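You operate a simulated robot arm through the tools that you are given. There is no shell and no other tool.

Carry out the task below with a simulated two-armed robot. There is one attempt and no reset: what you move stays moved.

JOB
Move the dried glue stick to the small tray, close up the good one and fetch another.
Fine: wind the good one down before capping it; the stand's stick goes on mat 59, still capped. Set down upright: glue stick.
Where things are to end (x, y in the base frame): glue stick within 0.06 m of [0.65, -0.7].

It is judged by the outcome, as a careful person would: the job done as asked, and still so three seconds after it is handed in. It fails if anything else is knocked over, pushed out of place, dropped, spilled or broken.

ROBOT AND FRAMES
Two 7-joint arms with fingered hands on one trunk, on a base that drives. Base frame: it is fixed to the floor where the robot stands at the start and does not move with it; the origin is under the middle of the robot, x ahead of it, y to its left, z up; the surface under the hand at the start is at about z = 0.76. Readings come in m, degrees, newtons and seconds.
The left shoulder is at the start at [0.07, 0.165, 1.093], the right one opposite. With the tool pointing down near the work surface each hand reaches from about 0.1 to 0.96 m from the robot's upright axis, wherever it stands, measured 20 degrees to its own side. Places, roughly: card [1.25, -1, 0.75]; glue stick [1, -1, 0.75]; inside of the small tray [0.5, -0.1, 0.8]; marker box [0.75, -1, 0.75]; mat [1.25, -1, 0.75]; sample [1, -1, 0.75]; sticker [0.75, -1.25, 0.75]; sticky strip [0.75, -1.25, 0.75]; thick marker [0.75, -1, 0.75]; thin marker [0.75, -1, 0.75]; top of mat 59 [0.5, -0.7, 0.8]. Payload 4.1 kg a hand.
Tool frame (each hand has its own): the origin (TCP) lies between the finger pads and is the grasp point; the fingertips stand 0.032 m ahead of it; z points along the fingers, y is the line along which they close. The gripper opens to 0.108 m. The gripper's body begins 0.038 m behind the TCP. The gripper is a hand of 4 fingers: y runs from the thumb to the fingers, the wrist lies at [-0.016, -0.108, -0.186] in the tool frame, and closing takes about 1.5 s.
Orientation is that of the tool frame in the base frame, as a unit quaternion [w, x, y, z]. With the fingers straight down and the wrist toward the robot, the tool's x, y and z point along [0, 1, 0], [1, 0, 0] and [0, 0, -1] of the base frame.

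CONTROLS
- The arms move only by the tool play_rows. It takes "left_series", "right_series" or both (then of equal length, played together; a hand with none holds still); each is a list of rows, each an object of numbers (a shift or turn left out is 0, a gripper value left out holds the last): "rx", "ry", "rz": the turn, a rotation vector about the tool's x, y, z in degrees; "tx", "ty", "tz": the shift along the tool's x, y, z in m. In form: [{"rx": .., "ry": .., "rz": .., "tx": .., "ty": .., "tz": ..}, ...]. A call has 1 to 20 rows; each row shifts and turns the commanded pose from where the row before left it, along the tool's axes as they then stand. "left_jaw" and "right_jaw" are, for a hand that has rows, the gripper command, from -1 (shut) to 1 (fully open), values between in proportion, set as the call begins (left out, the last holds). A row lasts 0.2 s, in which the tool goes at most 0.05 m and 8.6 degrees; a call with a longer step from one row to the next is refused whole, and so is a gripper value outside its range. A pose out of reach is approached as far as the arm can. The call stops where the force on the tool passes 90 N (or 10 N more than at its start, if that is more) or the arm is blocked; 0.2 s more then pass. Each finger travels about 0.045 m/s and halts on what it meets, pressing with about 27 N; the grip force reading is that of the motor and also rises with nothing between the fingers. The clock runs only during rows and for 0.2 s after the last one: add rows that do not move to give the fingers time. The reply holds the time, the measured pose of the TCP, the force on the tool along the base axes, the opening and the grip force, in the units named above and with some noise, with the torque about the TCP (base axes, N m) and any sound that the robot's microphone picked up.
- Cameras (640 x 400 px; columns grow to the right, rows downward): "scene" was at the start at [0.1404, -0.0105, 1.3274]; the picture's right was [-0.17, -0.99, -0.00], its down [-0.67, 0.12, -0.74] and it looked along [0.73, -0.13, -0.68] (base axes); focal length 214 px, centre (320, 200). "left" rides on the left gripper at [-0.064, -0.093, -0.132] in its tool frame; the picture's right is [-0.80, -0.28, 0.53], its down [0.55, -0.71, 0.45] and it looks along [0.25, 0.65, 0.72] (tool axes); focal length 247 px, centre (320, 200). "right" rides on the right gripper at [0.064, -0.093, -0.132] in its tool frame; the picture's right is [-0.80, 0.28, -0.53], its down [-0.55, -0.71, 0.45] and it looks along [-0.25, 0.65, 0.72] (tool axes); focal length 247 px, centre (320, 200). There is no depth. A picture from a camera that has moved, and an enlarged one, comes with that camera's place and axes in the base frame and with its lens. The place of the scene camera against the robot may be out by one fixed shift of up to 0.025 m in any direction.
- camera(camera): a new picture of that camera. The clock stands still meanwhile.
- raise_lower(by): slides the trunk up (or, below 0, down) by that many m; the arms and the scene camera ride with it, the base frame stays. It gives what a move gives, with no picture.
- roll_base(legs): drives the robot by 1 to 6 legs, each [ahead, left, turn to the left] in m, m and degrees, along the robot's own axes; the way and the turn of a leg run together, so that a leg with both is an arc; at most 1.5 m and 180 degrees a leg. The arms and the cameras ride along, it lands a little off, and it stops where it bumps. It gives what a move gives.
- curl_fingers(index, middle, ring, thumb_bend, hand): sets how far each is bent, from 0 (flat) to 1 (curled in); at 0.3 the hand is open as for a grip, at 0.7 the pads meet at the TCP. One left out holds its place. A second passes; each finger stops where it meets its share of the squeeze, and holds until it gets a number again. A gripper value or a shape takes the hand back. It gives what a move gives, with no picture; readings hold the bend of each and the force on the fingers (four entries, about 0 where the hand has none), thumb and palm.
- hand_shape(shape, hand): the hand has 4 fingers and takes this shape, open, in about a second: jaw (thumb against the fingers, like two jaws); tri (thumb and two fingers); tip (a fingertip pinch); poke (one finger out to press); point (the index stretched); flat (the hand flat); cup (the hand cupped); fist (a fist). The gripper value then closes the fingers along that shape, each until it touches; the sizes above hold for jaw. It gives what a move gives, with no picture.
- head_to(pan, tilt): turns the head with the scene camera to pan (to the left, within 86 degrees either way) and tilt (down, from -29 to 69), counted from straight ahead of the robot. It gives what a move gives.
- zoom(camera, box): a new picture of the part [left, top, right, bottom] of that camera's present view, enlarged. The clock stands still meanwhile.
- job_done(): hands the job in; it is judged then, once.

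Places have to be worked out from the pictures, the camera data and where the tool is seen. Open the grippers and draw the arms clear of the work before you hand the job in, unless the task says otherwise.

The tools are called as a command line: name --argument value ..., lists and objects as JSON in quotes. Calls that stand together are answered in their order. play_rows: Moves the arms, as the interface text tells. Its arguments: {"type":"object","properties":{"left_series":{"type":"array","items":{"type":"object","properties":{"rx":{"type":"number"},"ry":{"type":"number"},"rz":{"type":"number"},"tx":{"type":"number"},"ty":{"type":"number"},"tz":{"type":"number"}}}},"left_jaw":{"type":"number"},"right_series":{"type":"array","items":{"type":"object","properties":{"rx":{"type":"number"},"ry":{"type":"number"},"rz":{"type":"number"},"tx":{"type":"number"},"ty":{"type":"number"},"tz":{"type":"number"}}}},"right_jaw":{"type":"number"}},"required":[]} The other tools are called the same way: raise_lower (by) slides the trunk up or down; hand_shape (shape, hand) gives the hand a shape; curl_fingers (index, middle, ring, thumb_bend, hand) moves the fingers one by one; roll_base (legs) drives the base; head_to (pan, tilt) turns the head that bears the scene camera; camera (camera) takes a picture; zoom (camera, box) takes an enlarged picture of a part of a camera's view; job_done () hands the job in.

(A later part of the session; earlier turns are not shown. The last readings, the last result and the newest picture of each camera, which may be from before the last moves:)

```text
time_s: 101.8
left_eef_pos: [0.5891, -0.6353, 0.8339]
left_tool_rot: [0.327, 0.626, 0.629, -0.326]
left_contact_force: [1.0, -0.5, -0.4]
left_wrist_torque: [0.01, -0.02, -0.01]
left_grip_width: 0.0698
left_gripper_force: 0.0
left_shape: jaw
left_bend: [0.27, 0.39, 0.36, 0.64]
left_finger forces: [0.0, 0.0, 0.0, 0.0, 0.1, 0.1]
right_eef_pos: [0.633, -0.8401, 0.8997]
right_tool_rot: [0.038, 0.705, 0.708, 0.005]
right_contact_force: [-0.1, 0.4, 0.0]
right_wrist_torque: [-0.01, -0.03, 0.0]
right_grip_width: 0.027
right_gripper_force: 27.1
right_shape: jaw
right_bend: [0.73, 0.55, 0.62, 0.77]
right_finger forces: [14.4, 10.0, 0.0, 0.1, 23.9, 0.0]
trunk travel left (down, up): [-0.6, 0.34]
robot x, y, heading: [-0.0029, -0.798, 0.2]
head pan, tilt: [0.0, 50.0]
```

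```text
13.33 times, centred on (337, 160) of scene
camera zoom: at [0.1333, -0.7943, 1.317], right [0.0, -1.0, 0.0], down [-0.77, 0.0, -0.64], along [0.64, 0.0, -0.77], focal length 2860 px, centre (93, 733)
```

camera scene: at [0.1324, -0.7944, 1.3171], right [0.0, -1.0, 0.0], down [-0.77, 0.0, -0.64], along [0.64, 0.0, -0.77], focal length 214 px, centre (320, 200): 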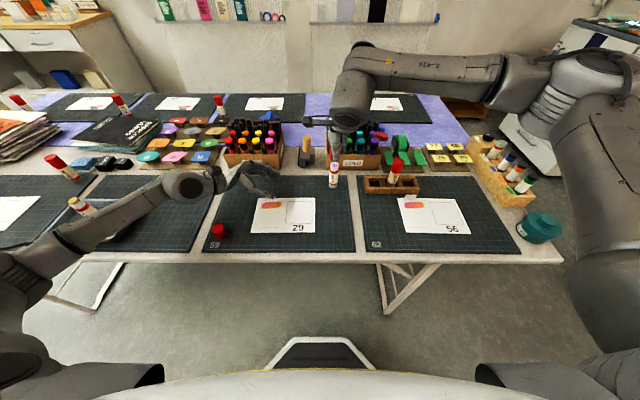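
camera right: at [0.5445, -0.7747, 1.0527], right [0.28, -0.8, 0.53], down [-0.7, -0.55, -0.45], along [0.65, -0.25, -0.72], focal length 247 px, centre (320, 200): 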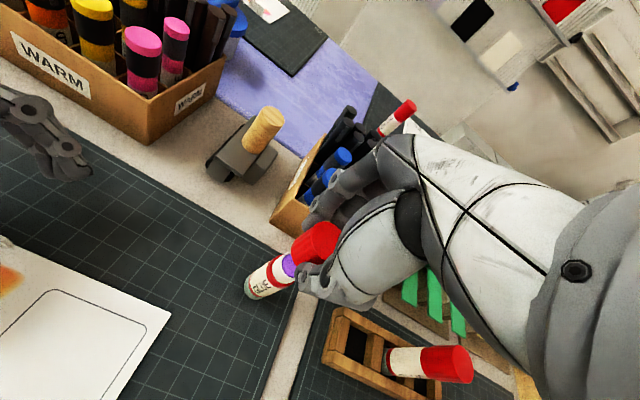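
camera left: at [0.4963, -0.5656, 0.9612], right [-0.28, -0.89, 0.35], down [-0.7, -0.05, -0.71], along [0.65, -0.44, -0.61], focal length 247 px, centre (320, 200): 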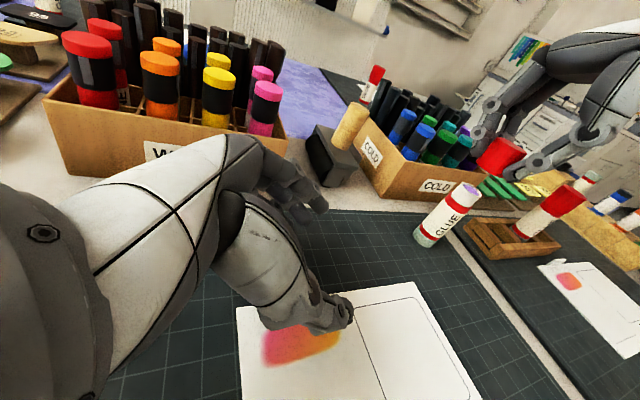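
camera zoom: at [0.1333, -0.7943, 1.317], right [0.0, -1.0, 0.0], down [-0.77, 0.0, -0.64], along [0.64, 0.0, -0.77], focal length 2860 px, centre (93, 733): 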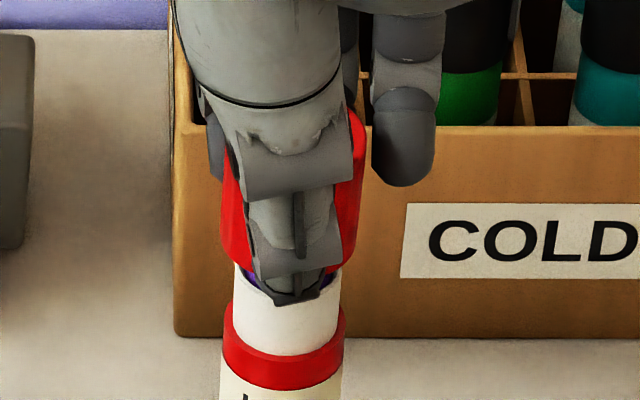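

Now within ~0.5 mm in both views and nearly untilted. Lowering again vertically in small steps.

play_rows --right_series '[{"tx": -0.0003, "ty": -0.0004}, {"tx": 0.0002, "ty": -0.0003, "tz": 0.004}, {"tx": 0.0001, "ty": -0.0001, "tz": 0.002}, {}]'

play_rows --right_series '[{"tx": 0.0001, "ty": -0.0001, "tz": 0.002}, {}]'

play_rows --right_series '[{"tx": 0.0001, "ty": -0.0001, "tz": 0.002}, {}]'

zoom --camera "left" --box '[440, 160, 490, 210]'

```text
time_s: 102.8
left_eef_pos: [0.5902, -0.636, 0.8334]
left_tool_rot: [0.327, 0.626, 0.628, -0.326]
left_contact_force: [-0.3, 0.8, 0.3]
left_wrist_torque: [0.0, -0.05, 0.01]
left_grip_width: 0.0699
left_gripper_force: 0.0
left_shape: jaw
left_bend: [0.27, 0.39, 0.36, 0.64]
left_finger forces: [0.0, 0.0, 0.0, 0.1, 0.1, 0.1]
right_eef_pos: [0.6326, -0.8396, 0.8947]
right_tool_rot: [0.039, 0.704, 0.709, 0.006]
right_contact_force: [-0.1, -0.3, -0.5]
right_wrist_torque: [0.03, 0.02, 0.04]
right_grip_width: 0.0266
right_gripper_force: 27.2
right_shape: jaw
right_bend: [0.73, 0.55, 0.62, 0.77]
right_finger forces: [14.3, 9.9, 0.0, 0.0, 23.9, 0.0]
trunk travel left (down, up): [-0.6, 0.34]
robot x, y, heading: [-0.0014, -0.7993, 0.3]
head pan, tilt: [0.0, 50.0]
```

```text
time_s: 103.4
left_eef_pos: [0.5888, -0.6357, 0.8341]
left_tool_rot: [0.327, 0.626, 0.628, -0.326]
left_contact_force: [0.2, -0.1, 0.0]
left_wrist_torque: [-0.02, -0.01, 0.0]
left_grip_width: 0.07
left_gripper_force: 0.1
left_shape: jaw
left_bend: [0.27, 0.39, 0.36, 0.64]
left_finger forces: [0.0, 0.0, 0.0, 0.1, 0.0, 0.1]
right_eef_pos: [0.6336, -0.839, 0.8921]
right_tool_rot: [0.039, 0.705, 0.708, 0.005]
right_contact_force: [-0.4, -0.6, 0.2]
right_wrist_torque: [0.0, 0.0, -0.02]
right_grip_width: 0.0269
right_gripper_force: 27.0
right_shape: jaw
right_bend: [0.73, 0.55, 0.62, 0.77]
right_finger forces: [14.4, 10.0, 0.1, 0.0, 23.9, 0.0]
trunk travel left (down, up): [-0.6, 0.34]
robot x, y, heading: [-0.0023, -0.7963, -0.1]
head pan, tilt: [0.0, 50.0]
```

```text
time_s: 104.0
left_eef_pos: [0.5894, -0.6354, 0.8332]
left_tool_rot: [0.327, 0.626, 0.629, -0.326]
left_contact_force: [0.7, 0.1, 0.4]
left_wrist_torque: [-0.03, -0.02, 0.01]
left_grip_width: 0.0697
left_gripper_force: 0.0
left_shape: jaw
left_bend: [0.27, 0.39, 0.36, 0.64]
left_finger forces: [0.0, 0.0, 0.0, 0.1, 0.1, 0.1]
right_eef_pos: [0.6339, -0.84, 0.8899]
right_tool_rot: [0.039, 0.704, 0.709, 0.006]
right_contact_force: [0.5, -0.5, 0.2]
right_wrist_torque: [-0.02, -0.03, -0.03]
right_grip_width: 0.0268
right_gripper_force: 27.0
right_shape: jaw
right_bend: [0.73, 0.55, 0.62, 0.77]
right_finger forces: [14.3, 10.0, 0.1, 0.0, 23.9, 0.0]
trunk travel left (down, up): [-0.6, 0.34]
robot x, y, heading: [-0.0021, -0.7999, 0.4]
head pan, tilt: [0.0, 50.0]
```

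```text
8.00 times, centred on (465, 185) of left
camera zoom: at [0.4968, -0.5654, 0.9612], right [-0.28, -0.89, 0.35], down [-0.71, -0.05, -0.71], along [0.65, -0.44, -0.62], focal length 1976 px, centre (-840, 320)
```

zoom: 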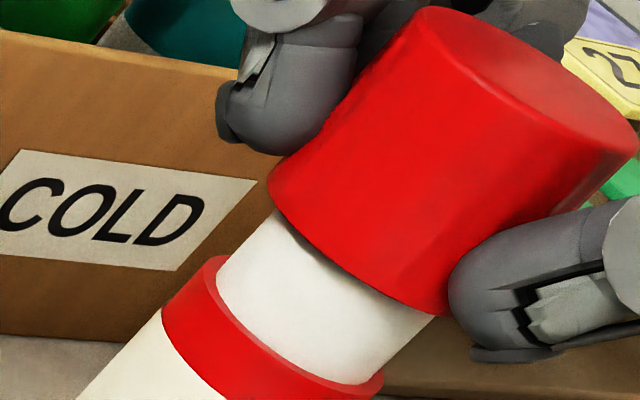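

No force now and ~4 mm of overlap — the cap has cleared the rim. Continuing down.

play_rows --right_series '[{"tx": 0.0001, "ty": -0.0001, "tz": 0.002}, {}]'

play_rows --right_series '[{"tx": 0.0001, "ty": -0.0001, "tz": 0.002}, {}]'

zoom --camera "left" --box '[440, 160, 490, 210]'

```text
time_s: 104.6
left_eef_pos: [0.5888, -0.6358, 0.8332]
left_tool_rot: [0.326, 0.626, 0.628, -0.326]
left_contact_force: [0.8, 0.1, 0.8]
left_wrist_torque: [-0.01, 0.01, -0.02]
left_grip_width: 0.0699
left_gripper_force: 0.0
left_shape: jaw
left_bend: [0.27, 0.39, 0.36, 0.64]
left_finger forces: [0.0, 0.0, 0.0, 0.0, 0.1, 0.0]
right_eef_pos: [0.6335, -0.8385, 0.8877]
right_tool_rot: [0.039, 0.704, 0.709, 0.006]
right_contact_force: [-0.8, -0.3, -0.9]
right_wrist_torque: [-0.03, 0.0, -0.02]
right_grip_width: 0.0268
right_gripper_force: 28.0
right_shape: jaw
right_bend: [0.73, 0.55, 0.62, 0.77]
right_finger forces: [14.3, 10.0, 0.0, 0.0, 23.9, 0.0]
trunk travel left (down, up): [-0.6, 0.34]
robot x, y, heading: [-0.001, -0.7998, -0.1]
head pan, tilt: [0.0, 50.0]
```

```text
time_s: 105.2
left_eef_pos: [0.59, -0.6355, 0.8339]
left_tool_rot: [0.327, 0.626, 0.628, -0.326]
left_contact_force: [0.9, 0.2, -0.9]
left_wrist_torque: [-0.02, 0.02, -0.02]
left_grip_width: 0.0699
left_gripper_force: 0.0
left_shape: jaw
left_bend: [0.27, 0.39, 0.36, 0.64]
left_finger forces: [0.0, 0.1, 0.0, 0.1, 0.0, 0.0]
right_eef_pos: [0.6318, -0.8405, 0.8849]
right_tool_rot: [0.039, 0.705, 0.709, 0.006]
right_contact_force: [-0.2, 0.1, 0.7]
right_wrist_torque: [-0.01, 0.02, 0.02]
right_grip_width: 0.0268
right_gripper_force: 27.4
right_shape: jaw
right_bend: [0.73, 0.55, 0.62, 0.77]
right_finger forces: [14.3, 9.9, 0.0, 0.0, 23.7, 0.0]
trunk travel left (down, up): [-0.6, 0.34]
robot x, y, heading: [-0.0013, -0.7997, 0.2]
head pan, tilt: [0.0, 50.0]
```

```text
8.00 times, centred on (465, 185) of left
camera zoom: at [0.4968, -0.5654, 0.9612], right [-0.28, -0.89, 0.35], down [-0.71, -0.05, -0.71], along [0.65, -0.44, -0.62], focal length 1976 px, centre (-840, 320)
```

zoom: 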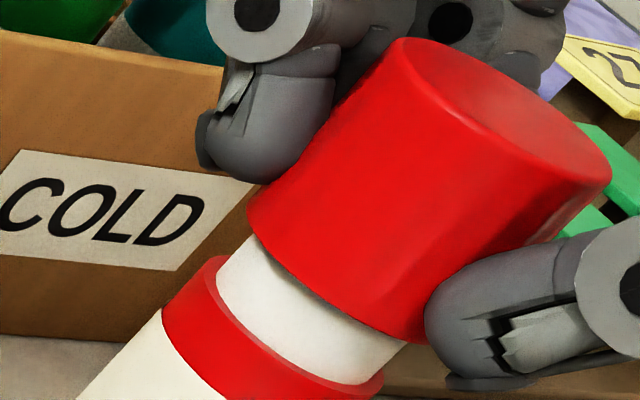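

The cap slides down freely (≈7 mm of neck left). Continuing.

play_rows --right_series '[{"tx": 0.0001, "ty": -0.0001, "tz": 0.002}, {}]'

play_rows --right_series '[{"tx": 0.0001, "ty": -0.0001, "tz": 0.002}, {}]'

zoom --camera "left" --box '[440, 160, 490, 210]'

zoom --camera "scene" --box '[312, 145, 362, 195]'

```text
time_s: 105.8
left_eef_pos: [0.5888, -0.6346, 0.833]
left_tool_rot: [0.327, 0.626, 0.629, -0.326]
left_contact_force: [0.0, 0.2, -0.1]
left_wrist_torque: [-0.02, -0.02, -0.02]
left_grip_width: 0.0698
left_gripper_force: 0.2
left_shape: jaw
left_bend: [0.27, 0.39, 0.36, 0.64]
left_finger forces: [0.0, 0.0, 0.0, 0.0, 0.0, 0.1]
right_eef_pos: [0.6329, -0.8375, 0.8827]
right_tool_rot: [0.039, 0.705, 0.708, 0.006]
right_contact_force: [-0.7, 0.8, -0.1]
right_wrist_torque: [-0.04, 0.01, 0.0]
right_grip_width: 0.0268
right_gripper_force: 27.2
right_shape: jaw
right_bend: [0.73, 0.55, 0.62, 0.77]
right_finger forces: [14.2, 10.0, 0.0, 0.0, 23.8, 0.1]
trunk travel left (down, up): [-0.6, 0.34]
robot x, y, heading: [-0.0044, -0.8005, 0.2]
head pan, tilt: [0.0, 50.0]
```

```text
time_s: 106.4
left_eef_pos: [0.5887, -0.6357, 0.8334]
left_tool_rot: [0.327, 0.626, 0.628, -0.327]
left_contact_force: [0.5, 0.2, 0.1]
left_wrist_torque: [-0.02, -0.03, 0.04]
left_grip_width: 0.0701
left_gripper_force: 0.1
left_shape: jaw
left_bend: [0.27, 0.39, 0.36, 0.64]
left_finger forces: [0.1, 0.1, 0.0, 0.1, 0.0, 0.1]
right_eef_pos: [0.6321, -0.838, 0.8822]
right_tool_rot: [0.039, 0.704, 0.709, 0.006]
right_contact_force: [0.4, -0.2, 0.2]
right_wrist_torque: [0.01, 0.02, 0.02]
right_grip_width: 0.0269
right_gripper_force: 26.4
right_shape: jaw
right_bend: [0.73, 0.55, 0.62, 0.77]
right_finger forces: [14.3, 9.9, 0.1, 0.1, 23.8, 0.0]
trunk travel left (down, up): [-0.6, 0.34]
robot x, y, heading: [-0.0036, -0.7989, 0.1]
head pan, tilt: [0.0, 50.0]
```

```text
8.00 times, centred on (465, 185) of left
camera zoom: at [0.4968, -0.5654, 0.9612], right [-0.28, -0.89, 0.35], down [-0.71, -0.05, -0.71], along [0.65, -0.44, -0.62], focal length 1976 px, centre (-840, 320)
```

zoom: 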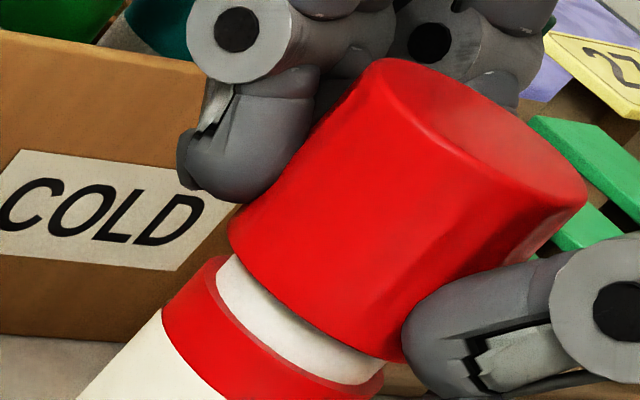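

```text
8.00 times, centred on (337, 170) of scene
camera zoom: at [0.1332, -0.7944, 1.317], right [0.0, -1.0, 0.0], down [-0.77, 0.0, -0.64], along [0.64, 0.0, -0.77], focal length 1716 px, centre (184, 440)
```

zoom: 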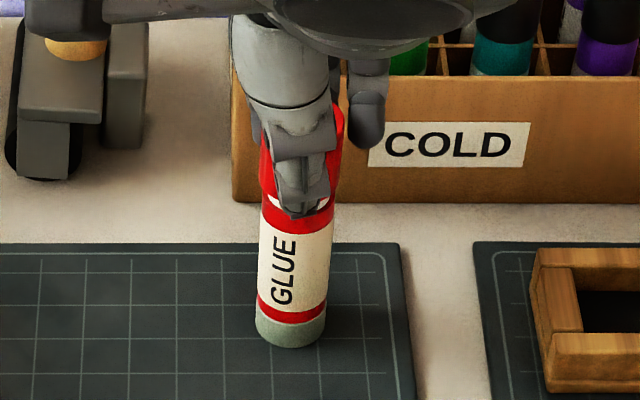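

About 3 mm of neck remain. Continuing down to seat the cap on the shoulder.

play_rows --right_series '[{"tx": 0.0001, "ty": -0.0001, "tz": 0.0015}, {}]'

play_rows --right_series '[{"tx": 0.0001, "ty": -0.0001, "tz": 0.0015}, {}]'

play_rows --right_series '[{"tx": 0.0001, "ty": -0.0001, "tz": 0.0015}, {}]'

zoom --camera "left" --box '[440, 160, 490, 210]'

```text
time_s: 107.0
left_eef_pos: [0.5888, -0.6364, 0.8334]
left_tool_rot: [0.327, 0.626, 0.629, -0.326]
left_contact_force: [0.1, 0.1, 0.6]
left_wrist_torque: [0.0, 0.0, -0.01]
left_grip_width: 0.0695
left_gripper_force: 0.0
left_shape: jaw
left_bend: [0.27, 0.39, 0.36, 0.64]
left_finger forces: [0.0, 0.1, 0.1, 0.0, 0.0, 0.1]
right_eef_pos: [0.6348, -0.8392, 0.8807]
right_tool_rot: [0.039, 0.705, 0.709, 0.005]
right_contact_force: [-1.3, 0.2, -0.2]
right_wrist_torque: [-0.05, 0.04, -0.01]
right_grip_width: 0.0268
right_gripper_force: 26.9
right_shape: jaw
right_bend: [0.73, 0.55, 0.62, 0.77]
right_finger forces: [14.2, 10.0, 0.0, 0.0, 23.7, 0.0]
trunk travel left (down, up): [-0.6, 0.34]
robot x, y, heading: [0.0025, -0.795, 0.2]
head pan, tilt: [0.0, 50.0]
```

```text
time_s: 107.6
left_eef_pos: [0.5889, -0.6356, 0.834]
left_tool_rot: [0.328, 0.626, 0.628, -0.326]
left_contact_force: [-0.1, -0.4, -0.9]
left_wrist_torque: [0.01, 0.0, 0.0]
left_grip_width: 0.0701
left_gripper_force: 0.1
left_shape: jaw
left_bend: [0.27, 0.39, 0.36, 0.64]
left_finger forces: [0.1, 0.1, 0.0, 0.1, 0.0, 0.0]
right_eef_pos: [0.6322, -0.8392, 0.8784]
right_tool_rot: [0.039, 0.705, 0.708, 0.005]
right_contact_force: [0.0, -0.2, 0.5]
right_wrist_torque: [0.02, -0.01, 0.02]
right_grip_width: 0.0269
right_gripper_force: 27.2
right_shape: jaw
right_bend: [0.73, 0.55, 0.62, 0.77]
right_finger forces: [14.3, 10.0, 0.1, 0.1, 23.9, 0.1]
trunk travel left (down, up): [-0.6, 0.34]
robot x, y, heading: [-0.0063, -0.801, 0.1]
head pan, tilt: [0.0, 50.0]
```

```text
time_s: 108.2
left_eef_pos: [0.5904, -0.6352, 0.8339]
left_tool_rot: [0.327, 0.626, 0.628, -0.326]
left_contact_force: [-0.5, 0.1, -0.8]
left_wrist_torque: [0.02, -0.03, 0.0]
left_grip_width: 0.0701
left_gripper_force: 0.1
left_shape: jaw
left_bend: [0.27, 0.39, 0.36, 0.64]
left_finger forces: [0.0, 0.1, 0.0, 0.0, 0.1, 0.1]
right_eef_pos: [0.6334, -0.8388, 0.8783]
right_tool_rot: [0.038, 0.704, 0.709, 0.006]
right_contact_force: [0.4, -0.1, 0.2]
right_wrist_torque: [0.02, 0.0, 0.02]
right_grip_width: 0.0269
right_gripper_force: 27.3
right_shape: jaw
right_bend: [0.73, 0.55, 0.62, 0.77]
right_finger forces: [14.2, 10.1, 0.0, 0.0, 23.9, 0.1]
trunk travel left (down, up): [-0.6, 0.34]
robot x, y, heading: [-0.0045, -0.8008, 0.2]
head pan, tilt: [0.0, 50.0]
```

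```text
8.00 times, centred on (465, 185) of left
camera zoom: at [0.4968, -0.5654, 0.9612], right [-0.28, -0.89, 0.35], down [-0.71, -0.05, -0.71], along [0.65, -0.44, -0.62], focal length 1976 px, centre (-840, 320)
```

zoom: 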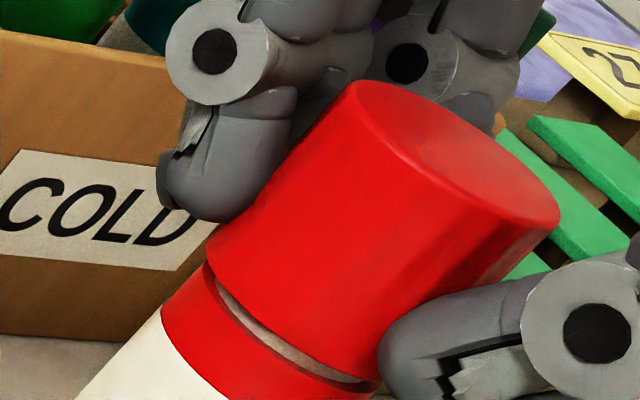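

Nearly seated. One or two more small steps until firm contact.

play_rows --right_series '[{"tx": 0.0001, "ty": -0.0001, "tz": 0.0015}, {}]'

play_rows --right_series '[{"tz": 0.0015}, {}]'

play_rows --right_series '[{"tz": 0.0015}, {}]'

zoom --camera "left" --box '[435, 160, 495, 220]'

```text
time_s: 108.8
left_eef_pos: [0.5875, -0.6367, 0.8335]
left_tool_rot: [0.328, 0.626, 0.628, -0.326]
left_contact_force: [0.5, 0.4, 0.0]
left_wrist_torque: [0.0, 0.02, 0.03]
left_grip_width: 0.0699
left_gripper_force: 0.1
left_shape: jaw
left_bend: [0.27, 0.39, 0.36, 0.64]
left_finger forces: [0.0, 0.0, 0.1, 0.1, 0.0, 0.1]
right_eef_pos: [0.6329, -0.8403, 0.8761]
right_tool_rot: [0.039, 0.705, 0.708, 0.006]
right_contact_force: [0.9, -0.9, 0.7]
right_wrist_torque: [0.0, 0.0, 0.01]
right_grip_width: 0.027
right_gripper_force: 27.4
right_shape: jaw
right_bend: [0.73, 0.55, 0.62, 0.77]
right_finger forces: [14.3, 10.0, 0.0, 0.0, 23.8, 0.0]
trunk travel left (down, up): [-0.6, 0.34]
robot x, y, heading: [-0.0026, -0.8016, 0.2]
head pan, tilt: [0.0, 50.0]
```

```text
time_s: 109.4
left_eef_pos: [0.5893, -0.637, 0.8331]
left_tool_rot: [0.327, 0.626, 0.628, -0.326]
left_contact_force: [0.7, -0.3, 0.4]
left_wrist_torque: [-0.02, -0.04, 0.03]
left_grip_width: 0.0701
left_gripper_force: 0.1
left_shape: jaw
left_bend: [0.27, 0.39, 0.36, 0.64]
left_finger forces: [0.1, 0.0, 0.1, 0.0, 0.0, 0.0]
right_eef_pos: [0.6331, -0.8397, 0.8748]
right_tool_rot: [0.039, 0.705, 0.708, 0.005]
right_contact_force: [-0.4, -0.1, 2.1]
right_wrist_torque: [-0.04, -0.02, 0.0]
right_grip_width: 0.027
right_gripper_force: 26.7
right_shape: jaw
right_bend: [0.73, 0.55, 0.62, 0.77]
right_finger forces: [14.3, 10.3, 0.0, 0.0, 24.0, 0.0]
trunk travel left (down, up): [-0.6, 0.34]
robot x, y, heading: [-0.0076, -0.8014, 0.1]
head pan, tilt: [0.0, 50.0]
```

```text
time_s: 110.0
left_eef_pos: [0.5884, -0.6359, 0.8344]
left_tool_rot: [0.328, 0.626, 0.628, -0.326]
left_contact_force: [0.1, -0.7, 0.2]
left_wrist_torque: [0.02, 0.03, -0.05]
left_grip_width: 0.07
left_gripper_force: 0.1
left_shape: jaw
left_bend: [0.27, 0.39, 0.36, 0.64]
left_finger forces: [0.0, 0.0, 0.0, 0.0, 0.0, 0.0]
right_eef_pos: [0.6323, -0.8395, 0.8745]
right_tool_rot: [0.04, 0.705, 0.709, 0.006]
right_contact_force: [-0.1, -0.1, 10.4]
right_wrist_torque: [-0.04, -0.08, 0.02]
right_grip_width: 0.0274
right_gripper_force: 27.1
right_shape: jaw
right_bend: [0.73, 0.55, 0.62, 0.77]
right_finger forces: [14.3, 11.5, 0.0, 0.0, 25.2, 0.1]
trunk travel left (down, up): [-0.6, 0.34]
robot x, y, heading: [-0.0036, -0.7986, 0.3]
head pan, tilt: [0.0, 50.0]
heard: snap
```

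```text
6.67 times, centred on (465, 190) of left
camera zoom: at [0.496, -0.5654, 0.9617], right [-0.28, -0.89, 0.35], down [-0.7, -0.05, -0.71], along [0.65, -0.44, -0.61], focal length 1646 px, centre (-647, 267)
```

zoom: 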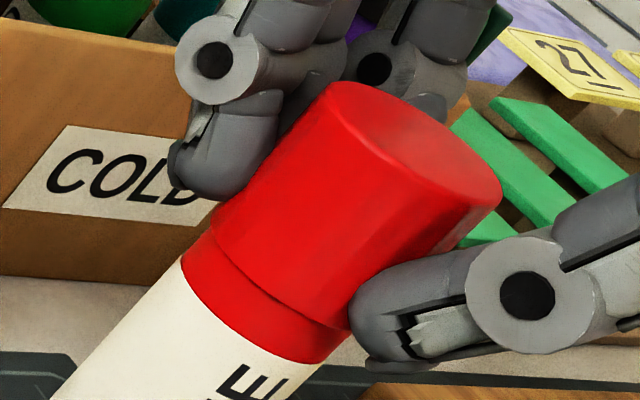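

"Snap" heard — the cap is seated flush. I'll relieve the pressure and open the right hand gradually.

play_rows --right_series '[{"tz": -0.0012}, {}]'

play_rows --right_series '[{}, {}, {}]' --right_jaw -0.2

play_rows --right_series '[{}, {}, {}]' --right_jaw 0.3

camera --camera "left"

```text
time_s: 110.6
left_eef_pos: [0.5891, -0.6355, 0.8328]
left_tool_rot: [0.328, 0.626, 0.628, -0.326]
left_contact_force: [-0.7, -0.1, 0.0]
left_wrist_torque: [-0.01, 0.02, 0.02]
left_grip_width: 0.0698
left_gripper_force: 0.1
left_shape: jaw
left_bend: [0.27, 0.39, 0.36, 0.64]
left_finger forces: [0.0, 0.0, 0.0, 0.0, 0.1, 0.1]
right_eef_pos: [0.6323, -0.8404, 0.8741]
right_tool_rot: [0.038, 0.704, 0.709, 0.006]
right_contact_force: [0.2, 0.0, 4.7]
right_wrist_torque: [0.01, -0.06, -0.01]
right_grip_width: 0.0271
right_gripper_force: 27.3
right_shape: jaw
right_bend: [0.73, 0.55, 0.62, 0.77]
right_finger forces: [14.0, 11.2, 0.1, 0.0, 24.7, 0.0]
trunk travel left (down, up): [-0.6, 0.34]
robot x, y, heading: [0.0007, -0.7998, 0.2]
head pan, tilt: [0.0, 50.0]
```

```text
time_s: 111.4
left_eef_pos: [0.5885, -0.6358, 0.8335]
left_tool_rot: [0.327, 0.626, 0.628, -0.326]
left_contact_force: [-1.2, 0.6, 0.0]
left_wrist_torque: [0.01, 0.0, -0.02]
left_grip_width: 0.0697
left_gripper_force: 0.1
left_shape: jaw
left_bend: [0.27, 0.39, 0.36, 0.64]
left_finger forces: [0.1, 0.0, 0.0, 0.0, 0.0, 0.0]
right_eef_pos: [0.6338, -0.8401, 0.8734]
right_tool_rot: [0.039, 0.705, 0.708, 0.006]
right_contact_force: [-0.4, -0.5, 0.0]
right_wrist_torque: [-0.02, 0.01, 0.01]
right_grip_width: 0.0429
right_gripper_force: 0.0
right_shape: jaw
right_bend: [0.74, 0.49, 0.47, 0.73]
right_finger forces: [0.0, 0.0, 0.1, 0.0, 0.0, 0.0]
trunk travel left (down, up): [-0.6, 0.34]
robot x, y, heading: [-0.0021, -0.8013, 0.2]
head pan, tilt: [0.0, 50.0]
```

```text
time_s: 112.2
left_eef_pos: [0.5898, -0.636, 0.8332]
left_tool_rot: [0.328, 0.626, 0.628, -0.326]
left_contact_force: [0.1, 0.0, 0.3]
left_wrist_torque: [-0.03, -0.01, 0.0]
left_grip_width: 0.0702
left_gripper_force: 0.1
left_shape: jaw
left_bend: [0.27, 0.39, 0.36, 0.64]
left_finger forces: [0.1, 0.0, 0.0, 0.1, 0.0, 0.1]
right_eef_pos: [0.6327, -0.84, 0.8739]
right_tool_rot: [0.039, 0.705, 0.708, 0.006]
right_contact_force: [-0.4, -0.1, 0.6]
right_wrist_torque: [-0.04, -0.03, -0.03]
right_grip_width: 0.0701
right_gripper_force: 0.1
right_shape: jaw
right_bend: [0.27, 0.39, 0.37, 0.64]
right_finger forces: [0.0, 0.0, 0.0, 0.0, 0.1, 0.1]
trunk travel left (down, up): [-0.6, 0.34]
robot x, y, heading: [-0.0047, -0.7975, 0.2]
head pan, tilt: [0.0, 50.0]
```

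```text
taken
camera left: at [0.4968, -0.5654, 0.9612], right [-0.28, -0.89, 0.35], down [-0.71, -0.05, -0.71], along [0.65, -0.44, -0.62], focal length 247 px, centre (320, 200)
```

left: 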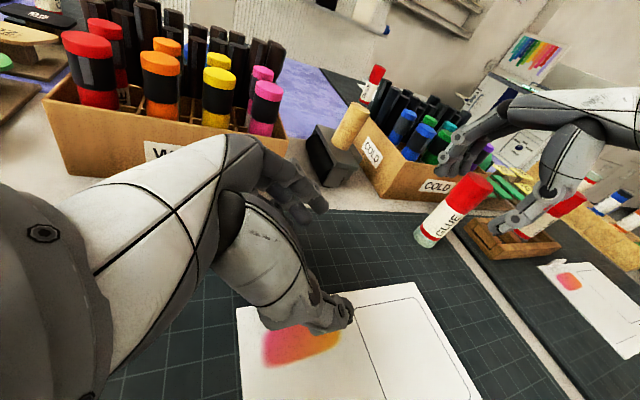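

Capped and standing. I'll raise the right hand straight up, level it, and check the stick.

play_rows --right_series '[{"tx": -0.0007, "ty": 0.0009, "tz": -0.014}, {"tx": -0.0013, "ty": 0.0018, "tz": -0.0279}, {"tx": -0.0013, "ty": 0.0018, "tz": -0.0279}, {"tx": -0.0013, "ty": 0.0018, "tz": -0.0279}, {"tx": -0.0013, "ty": 0.0018, "tz": -0.0279}, {"rx": 3.6, "ry": 2.8}, {}]'

zoom --camera "scene" --box '[290, 130, 450, 210]'

camera --camera "right"

```text
time_s: 113.8
left_eef_pos: [0.5897, -0.6346, 0.8338]
left_tool_rot: [0.327, 0.627, 0.628, -0.326]
left_contact_force: [0.1, -0.4, 1.0]
left_wrist_torque: [0.03, 0.01, -0.02]
left_grip_width: 0.0701
left_gripper_force: 0.0
left_shape: jaw
left_bend: [0.27, 0.39, 0.36, 0.64]
left_finger forces: [0.0, 0.1, 0.0, 0.1, 0.1, 0.0]
right_eef_pos: [0.6338, -0.8395, 1.0005]
right_tool_rot: [-0.001, 0.705, 0.709, 0.001]
right_contact_force: [-0.2, -0.6, 0.1]
right_wrist_torque: [-0.01, 0.01, -0.03]
right_grip_width: 0.07
right_gripper_force: 0.0
right_shape: jaw
right_bend: [0.27, 0.39, 0.37, 0.64]
right_finger forces: [0.1, 0.1, 0.1, 0.1, 0.0, 0.1]
trunk travel left (down, up): [-0.6, 0.34]
robot x, y, heading: [-0.0031, -0.7984, 0.4]
head pan, tilt: [0.0, 50.0]
```

```text
4.00 times, centred on (370, 170) of scene
camera zoom: at [0.1327, -0.7939, 1.3171], right [0.0, -1.0, 0.0], down [-0.77, 0.0, -0.64], along [0.64, 0.0, -0.77], focal length 858 px, centre (120, 320)
```

zoom: 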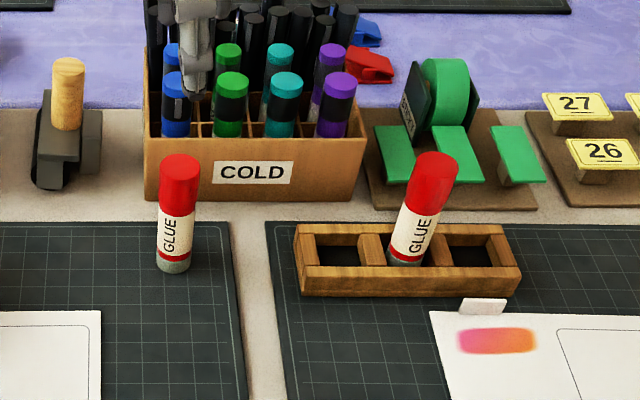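

```text
taken
camera right: at [0.5402, -0.7739, 1.1334], right [0.29, -0.8, 0.53], down [-0.7, -0.55, -0.45], along [0.65, -0.24, -0.72], focal length 247 px, centre (320, 200)
```

right: 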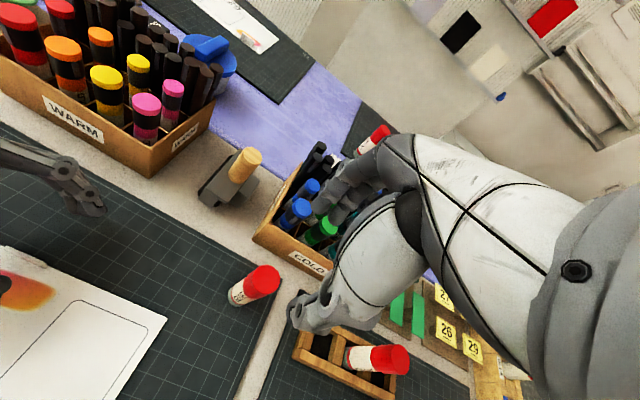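

Good stick is capped and upright. Now I'll withdraw the left hand and move the right hand over toward the stand's stick.

play_rows --left_series '[{"tx": -0.0328, "tz": -0.023}, {"tx": -0.0328, "tz": -0.023}, {"tx": -0.0328, "tz": -0.023}, {"tx": -0.0328, "tz": -0.023}, {"tx": -0.0328, "tz": -0.023}, {"ry": 8}, {"ry": 8}, {"ry": 8}, {"ry": 8}, {"ry": 8}, {"ry": 8}, {"ry": 7}, {"tx": 0.04, "ty": -0.02}, {"tx": 0.04, "ty": -0.02}, {"tx": 0.04, "ty": -0.02}, {}]' --right_series '[{"tx": -0.033}, {"tx": -0.033}, {"tx": -0.033}, {"tx": -0.033}, {"tx": -0.033}, {}, {}, {}, {}, {}, {}, {}, {}, {}, {}, {}]' --right_jaw 0.4

camera --camera "right"

camera --camera "scene"

```text
time_s: 117.2
left_eef_pos: [0.5277, -0.5163, 1.0333]
left_tool_rot: [0.0, 0.706, 0.708, 0.0]
left_contact_force: [0.6, 0.7, -0.5]
left_wrist_torque: [0.02, -0.02, 0.0]
left_grip_width: 0.0699
left_gripper_force: 0.1
left_shape: jaw
left_bend: [0.27, 0.39, 0.36, 0.64]
left_finger forces: [0.0, 0.0, 0.0, 0.0, 0.0, 0.0]
right_eef_pos: [0.6364, -1.0051, 0.9997]
right_tool_rot: [0.0, 0.706, 0.709, 0.001]
right_contact_force: [-0.9, 0.5, 0.6]
right_wrist_torque: [0.01, 0.04, -0.01]
right_grip_width: 0.0753
right_gripper_force: 0.0
right_shape: jaw
right_bend: [0.27, 0.38, 0.35, 0.61]
right_finger forces: [0.1, 0.0, 0.0, 0.0, 0.0, 0.0]
trunk travel left (down, up): [-0.6, 0.34]
robot x, y, heading: [-0.0014, -0.7988, 0.3]
head pan, tilt: [0.0, 50.0]
```

```text
taken
camera right: at [0.543, -0.9394, 1.1327], right [0.29, -0.8, 0.53], down [-0.7, -0.55, -0.45], along [0.65, -0.24, -0.72], focal length 247 px, centre (320, 200)
```

right: 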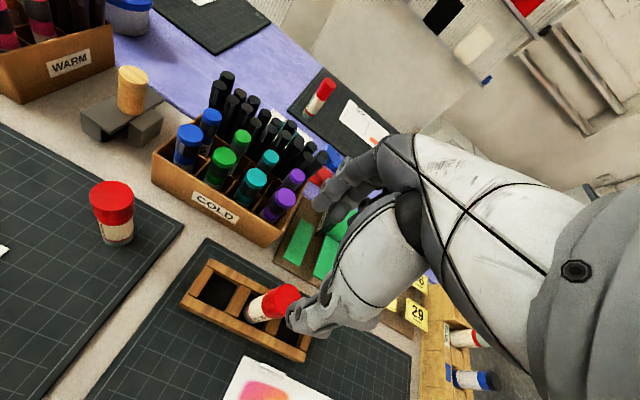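

```text
taken
camera scene: at [0.1343, -0.7953, 1.3169], right [0.0, -1.0, 0.0], down [-0.77, 0.0, -0.64], along [0.64, 0.0, -0.77], focal length 214 px, centre (320, 200)
```

scene: 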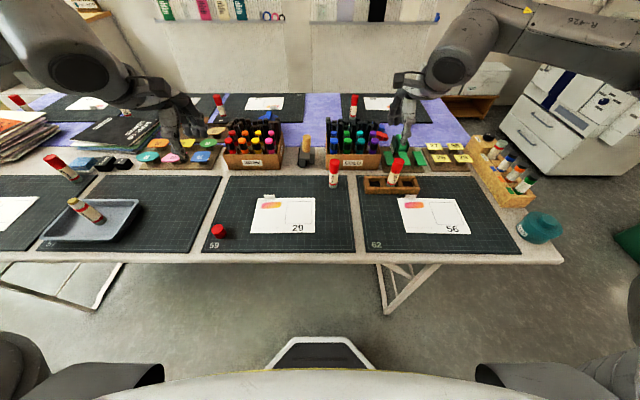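

zoom --camera "right" --box '[170, 240, 330, 370]'

zoom --camera "scene" --box '[350, 140, 440, 205]'

```text
3.08 times, centred on (250, 305) of right
camera zoom: at [0.543, -0.9394, 1.1327], right [0.29, -0.8, 0.53], down [-0.7, -0.55, -0.45], along [0.65, -0.24, -0.72], focal length 760 px, centre (535, -123)
```

zoom: 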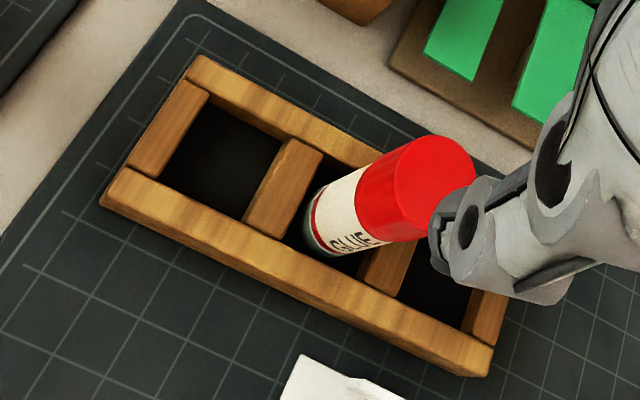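

```text
6.15 times, centred on (395, 172) of scene
camera zoom: at [0.1343, -0.7953, 1.3169], right [0.0, -1.0, 0.0], down [-0.77, 0.0, -0.64], along [0.64, 0.0, -0.77], focal length 1320 px, centre (-142, 369)
```

zoom: 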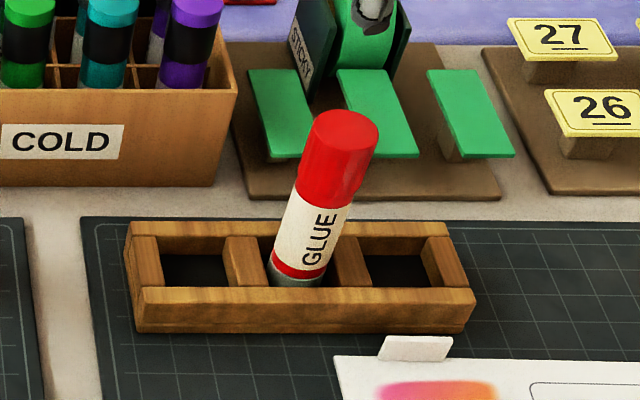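

Stand's stick at ≈(0.631,-1.033), cap top ≈0.87. I'll align above it and lower part-way to check.

play_rows --right_series '[{"tx": -0.0245, "ty": -0.005}, {"tz": 0.03}, {"tz": 0.03}, {"tz": 0.02}, {}, {}]'

zoom --camera "right" --box '[220, 140, 412, 350]'

zoom --camera "scene" --box '[350, 120, 450, 200]'

```text
time_s: 118.6
left_eef_pos: [0.5264, -0.5151, 1.0334]
left_tool_rot: [0.0, 0.706, 0.709, -0.001]
left_contact_force: [1.0, -0.4, 0.3]
left_wrist_torque: [-0.04, 0.01, 0.06]
left_grip_width: 0.07
left_gripper_force: 0.1
left_shape: jaw
left_bend: [0.27, 0.39, 0.36, 0.64]
left_finger forces: [0.0, 0.0, 0.0, 0.1, 0.0, 0.0]
right_eef_pos: [0.6306, -1.0292, 0.9203]
right_tool_rot: [0.0, 0.705, 0.709, 0.001]
right_contact_force: [-1.0, 0.0, 1.2]
right_wrist_torque: [0.02, -0.01, -0.01]
right_grip_width: 0.0754
right_gripper_force: 0.0
right_shape: jaw
right_bend: [0.27, 0.38, 0.35, 0.61]
right_finger forces: [0.1, 0.1, 0.0, 0.0, 0.0, 0.1]
trunk travel left (down, up): [-0.6, 0.34]
robot x, y, heading: [0.0004, -0.7996, 0.2]
head pan, tilt: [0.0, 50.0]
```

```text
1.90 times, centred on (316, 245) of right
camera zoom: at [0.537, -0.9637, 1.0524], right [0.29, -0.8, 0.53], down [-0.7, -0.55, -0.45], along [0.65, -0.24, -0.72], focal length 470 px, centre (328, 114)
```

zoom: 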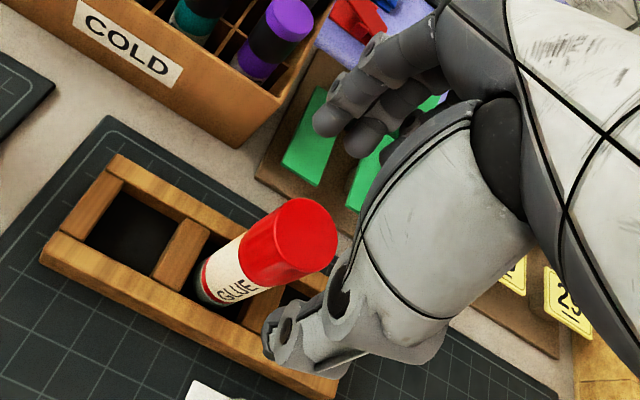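

```text
5.00 times, centred on (400, 160) of scene
camera zoom: at [0.1332, -0.7947, 1.317], right [0.0, -1.0, 0.0], down [-0.77, 0.0, -0.64], along [0.64, 0.0, -0.77], focal length 1072 px, centre (-80, 400)
```

zoom: 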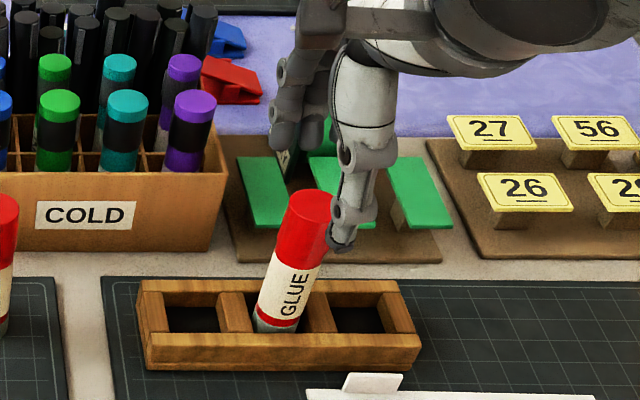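

Aligned within ~2 mm; lowering to grip the body (not the cap), fingertips staying above the stand's bars.

play_rows --right_series '[{"tx": -0.002}, {"tz": 0.025}, {"tz": 0.025}, {"tz": 0.02}, {"tz": 0.009}, {}, {}]' --right_jaw 0.3

zoom --camera "right" --box '[220, 140, 412, 350]'

zoom --camera "scene" --box '[350, 120, 450, 200]'

```text
time_s: 120.2
left_eef_pos: [0.5271, -0.5149, 1.0338]
left_tool_rot: [0.0, 0.706, 0.708, 0.0]
left_contact_force: [-0.2, -0.4, -0.1]
left_wrist_torque: [0.0, 0.0, 0.0]
left_grip_width: 0.0698
left_gripper_force: 0.0
left_shape: jaw
left_bend: [0.27, 0.39, 0.36, 0.64]
left_finger forces: [0.1, 0.0, 0.0, 0.1, 0.0, 0.0]
right_eef_pos: [0.6302, -1.0299, 0.8425]
right_tool_rot: [0.0, 0.705, 0.709, 0.001]
right_contact_force: [0.7, -1.1, -0.4]
right_wrist_torque: [0.02, -0.01, 0.01]
right_grip_width: 0.0704
right_gripper_force: 0.1
right_shape: jaw
right_bend: [0.27, 0.39, 0.36, 0.64]
right_finger forces: [0.1, 0.0, 0.1, 0.0, 0.0, 0.0]
trunk travel left (down, up): [-0.6, 0.34]
robot x, y, heading: [-0.0019, -0.8004, 0.4]
head pan, tilt: [0.0, 50.0]
```

```text
1.90 times, centred on (316, 245) of right
camera zoom: at [0.537, -0.9652, 0.9741], right [0.29, -0.8, 0.53], down [-0.7, -0.55, -0.45], along [0.65, -0.24, -0.72], focal length 470 px, centre (328, 114)
```

zoom: 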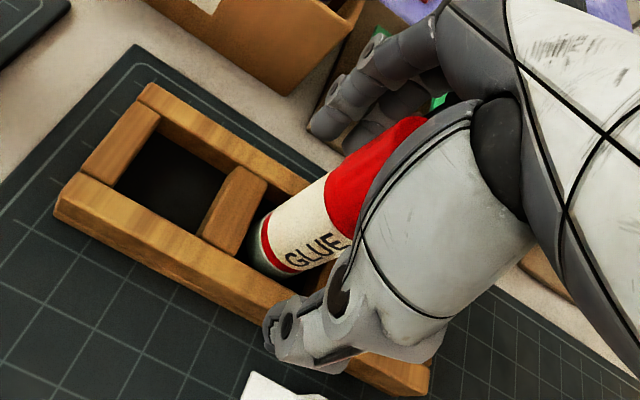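

```text
5.00 times, centred on (400, 160) of scene
camera zoom: at [0.1333, -0.7945, 1.317], right [0.0, -1.0, 0.0], down [-0.77, 0.0, -0.64], along [0.64, 0.0, -0.77], focal length 1072 px, centre (-80, 400)
```

zoom: 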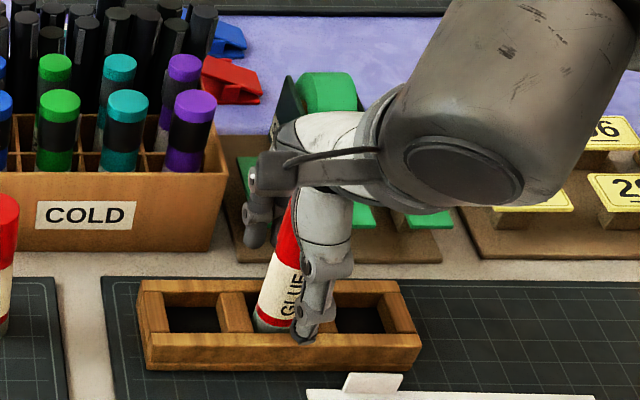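

Alignment mirrors the earlier good grips. Closing in stages.

play_rows --right_series '[{}, {}, {}]' --right_jaw -0.2

play_rows --right_series '[{}, {}, {}, {}, {}]' --right_jaw -0.6

zoom --camera "right" --box '[220, 140, 412, 350]'

zoom --camera "scene" --box '[350, 120, 450, 200]'

```text
time_s: 121.0
left_eef_pos: [0.5271, -0.5149, 1.034]
left_tool_rot: [0.0, 0.706, 0.709, 0.0]
left_contact_force: [-0.4, 0.3, 0.6]
left_wrist_torque: [0.01, 0.0, -0.04]
left_grip_width: 0.0698
left_gripper_force: 0.0
left_shape: jaw
left_bend: [0.27, 0.39, 0.36, 0.64]
left_finger forces: [0.0, 0.1, 0.0, 0.0, 0.1, 0.0]
right_eef_pos: [0.6299, -1.0307, 0.842]
right_tool_rot: [-0.001, 0.705, 0.709, 0.001]
right_contact_force: [-1.0, 0.3, 0.0]
right_wrist_torque: [0.02, -0.02, -0.01]
right_grip_width: 0.0432
right_gripper_force: 0.1
right_shape: jaw
right_bend: [0.74, 0.49, 0.47, 0.73]
right_finger forces: [0.0, 0.0, 0.0, 0.1, 0.1, 0.0]
trunk travel left (down, up): [-0.6, 0.34]
robot x, y, heading: [-0.0035, -0.7993, 0.2]
head pan, tilt: [0.0, 50.0]
```

```text
time_s: 122.2
left_eef_pos: [0.5272, -0.5152, 1.0336]
left_tool_rot: [0.0, 0.706, 0.709, 0.0]
left_contact_force: [0.0, 0.0, 0.5]
left_wrist_torque: [0.04, 0.0, 0.0]
left_grip_width: 0.0699
left_gripper_force: 0.0
left_shape: jaw
left_bend: [0.27, 0.39, 0.36, 0.64]
left_finger forces: [0.1, 0.1, 0.0, 0.1, 0.0, 0.0]
right_eef_pos: [0.6292, -1.03, 0.8409]
right_tool_rot: [-0.001, 0.705, 0.709, 0.001]
right_contact_force: [-0.6, 0.9, 1.1]
right_wrist_torque: [0.03, -0.02, 0.01]
right_grip_width: 0.0226
right_gripper_force: 0.1
right_shape: jaw
right_bend: [0.73, 0.58, 0.57, 0.74]
right_finger forces: [0.0, 1.1, 0.0, 0.0, 1.6, 0.0]
trunk travel left (down, up): [-0.6, 0.34]
robot x, y, heading: [-0.0031, -0.7976, 0.3]
head pan, tilt: [0.0, 50.0]
```

```text
1.90 times, centred on (316, 245) of right
camera zoom: at [0.5369, -0.9652, 0.9743], right [0.29, -0.8, 0.53], down [-0.7, -0.55, -0.45], along [0.65, -0.24, -0.72], focal length 470 px, centre (328, 114)
```

zoom: 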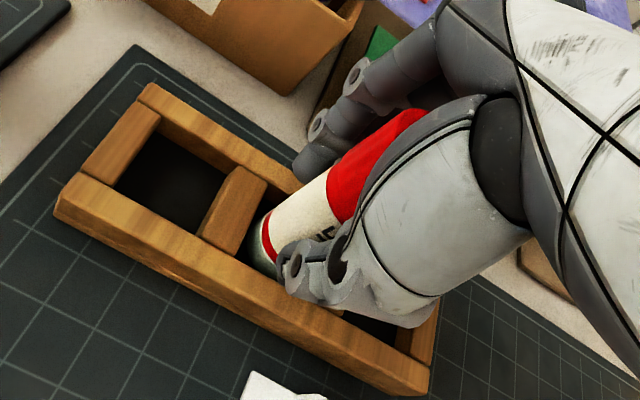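

```text
5.00 times, centred on (400, 160) of scene
camera zoom: at [0.1331, -0.7944, 1.317], right [0.0, -1.0, 0.0], down [-0.77, 0.0, -0.64], along [0.64, 0.0, -0.77], focal length 1072 px, centre (-80, 400)
```

zoom: 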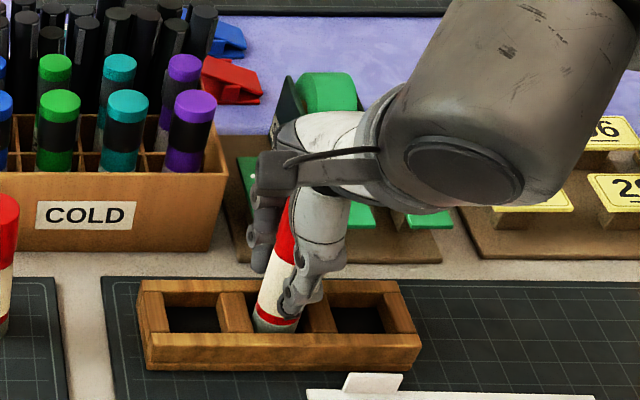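

Contact is light and only on middle finger and thumb, so the stick is ~3–4 mm further toward −y. I'll reopen slightly, shift −3.5 mm and close again.

play_rows --right_series '[{}, {}, {"tx": -0.0035}, {}]' --right_jaw -0.2

play_rows --right_series '[{}, {}, {}, {}, {}]' --right_jaw -0.8

zoom --camera "right" --box '[220, 140, 412, 350]'

```text
time_s: 123.2
left_eef_pos: [0.5261, -0.5151, 1.0328]
left_tool_rot: [0.0, 0.706, 0.708, 0.0]
left_contact_force: [-0.1, -0.2, 0.4]
left_wrist_torque: [-0.02, 0.0, -0.01]
left_grip_width: 0.07
left_gripper_force: 0.0
left_shape: jaw
left_bend: [0.27, 0.39, 0.36, 0.64]
left_finger forces: [0.1, 0.1, 0.0, 0.0, 0.1, 0.0]
right_eef_pos: [0.6301, -1.0344, 0.8428]
right_tool_rot: [0.0, 0.706, 0.709, 0.001]
right_contact_force: [-0.1, -0.1, 0.2]
right_wrist_torque: [0.02, 0.0, 0.02]
right_grip_width: 0.0424
right_gripper_force: 0.1
right_shape: jaw
right_bend: [0.74, 0.49, 0.47, 0.73]
right_finger forces: [0.0, 0.0, 0.1, 0.0, 0.0, 0.0]
trunk travel left (down, up): [-0.6, 0.34]
robot x, y, heading: [-0.0023, -0.7962, 0.2]
head pan, tilt: [0.0, 50.0]
```

```text
time_s: 124.4
left_eef_pos: [0.5262, -0.5154, 1.033]
left_tool_rot: [-0.001, 0.706, 0.708, 0.0]
left_contact_force: [-0.1, 0.1, -0.2]
left_wrist_torque: [-0.03, -0.04, -0.02]
left_grip_width: 0.0698
left_gripper_force: 0.1
left_shape: jaw
left_bend: [0.27, 0.39, 0.36, 0.64]
left_finger forces: [0.0, 0.0, 0.0, 0.0, 0.1, 0.0]
right_eef_pos: [0.6295, -1.0348, 0.8418]
right_tool_rot: [-0.001, 0.705, 0.709, 0.0]
right_contact_force: [-0.5, -0.5, 0.6]
right_wrist_torque: [-0.01, 0.01, -0.03]
right_grip_width: 0.0211
right_gripper_force: 27.5
right_shape: jaw
right_bend: [0.73, 0.59, 0.65, 0.75]
right_finger forces: [14.7, 8.1, 0.0, 0.0, 23.3, 0.0]
trunk travel left (down, up): [-0.6, 0.34]
robot x, y, heading: [-0.0036, -0.7985, 0.1]
head pan, tilt: [0.0, 50.0]
```

```text
1.90 times, centred on (316, 245) of right
camera zoom: at [0.5365, -0.9692, 0.9742], right [0.29, -0.8, 0.53], down [-0.7, -0.55, -0.45], along [0.65, -0.24, -0.72], focal length 470 px, centre (328, 114)
```

zoom: 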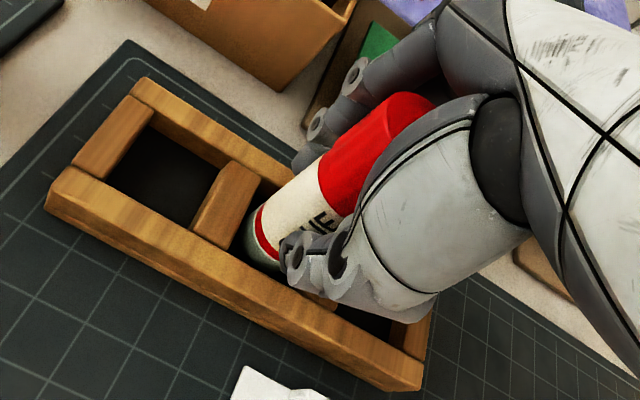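

Firm grip on the body (index 15, middle 8, thumb 23 N). Lifting slowly and checking the stand stays put.

play_rows --right_series '[{"tz": -0.008}, {"tz": -0.01}, {"tz": -0.012}, {}]'

zoom --camera "scene" --box '[350, 110, 450, 200]'

```text
time_s: 125.4
left_eef_pos: [0.5263, -0.5151, 1.033]
left_tool_rot: [0.0, 0.706, 0.708, 0.0]
left_contact_force: [0.4, 0.2, -0.1]
left_wrist_torque: [-0.02, -0.01, 0.01]
left_grip_width: 0.0697
left_gripper_force: 0.1
left_shape: jaw
left_bend: [0.27, 0.39, 0.36, 0.64]
left_finger forces: [0.0, 0.1, 0.0, 0.1, 0.1, 0.0]
right_eef_pos: [0.6293, -1.0336, 0.8726]
right_tool_rot: [-0.001, 0.706, 0.708, 0.001]
right_contact_force: [0.4, -0.5, -0.8]
right_wrist_torque: [-0.04, 0.01, -0.02]
right_grip_width: 0.021
right_gripper_force: 27.1
right_shape: jaw
right_bend: [0.73, 0.59, 0.65, 0.75]
right_finger forces: [14.8, 8.1, 0.1, 0.1, 23.2, 0.0]
trunk travel left (down, up): [-0.6, 0.34]
robot x, y, heading: [-0.0011, -0.7984, 0.2]
head pan, tilt: [0.0, 50.0]
```

```text
4.44 times, centred on (400, 155) of scene
camera zoom: at [0.1334, -0.7945, 1.317], right [0.0, -1.0, 0.0], down [-0.77, 0.0, -0.64], along [0.64, 0.0, -0.77], focal length 953 px, centre (-36, 400)
```

zoom: 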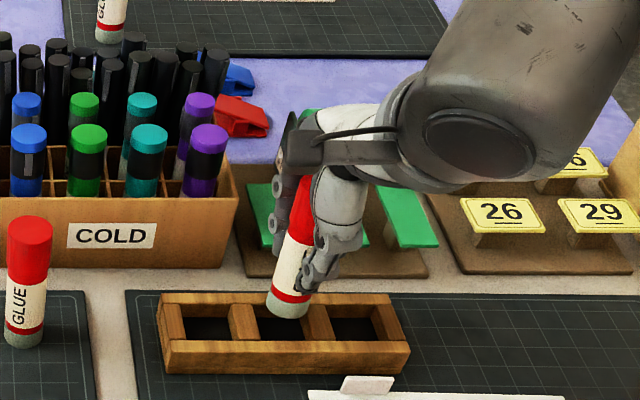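

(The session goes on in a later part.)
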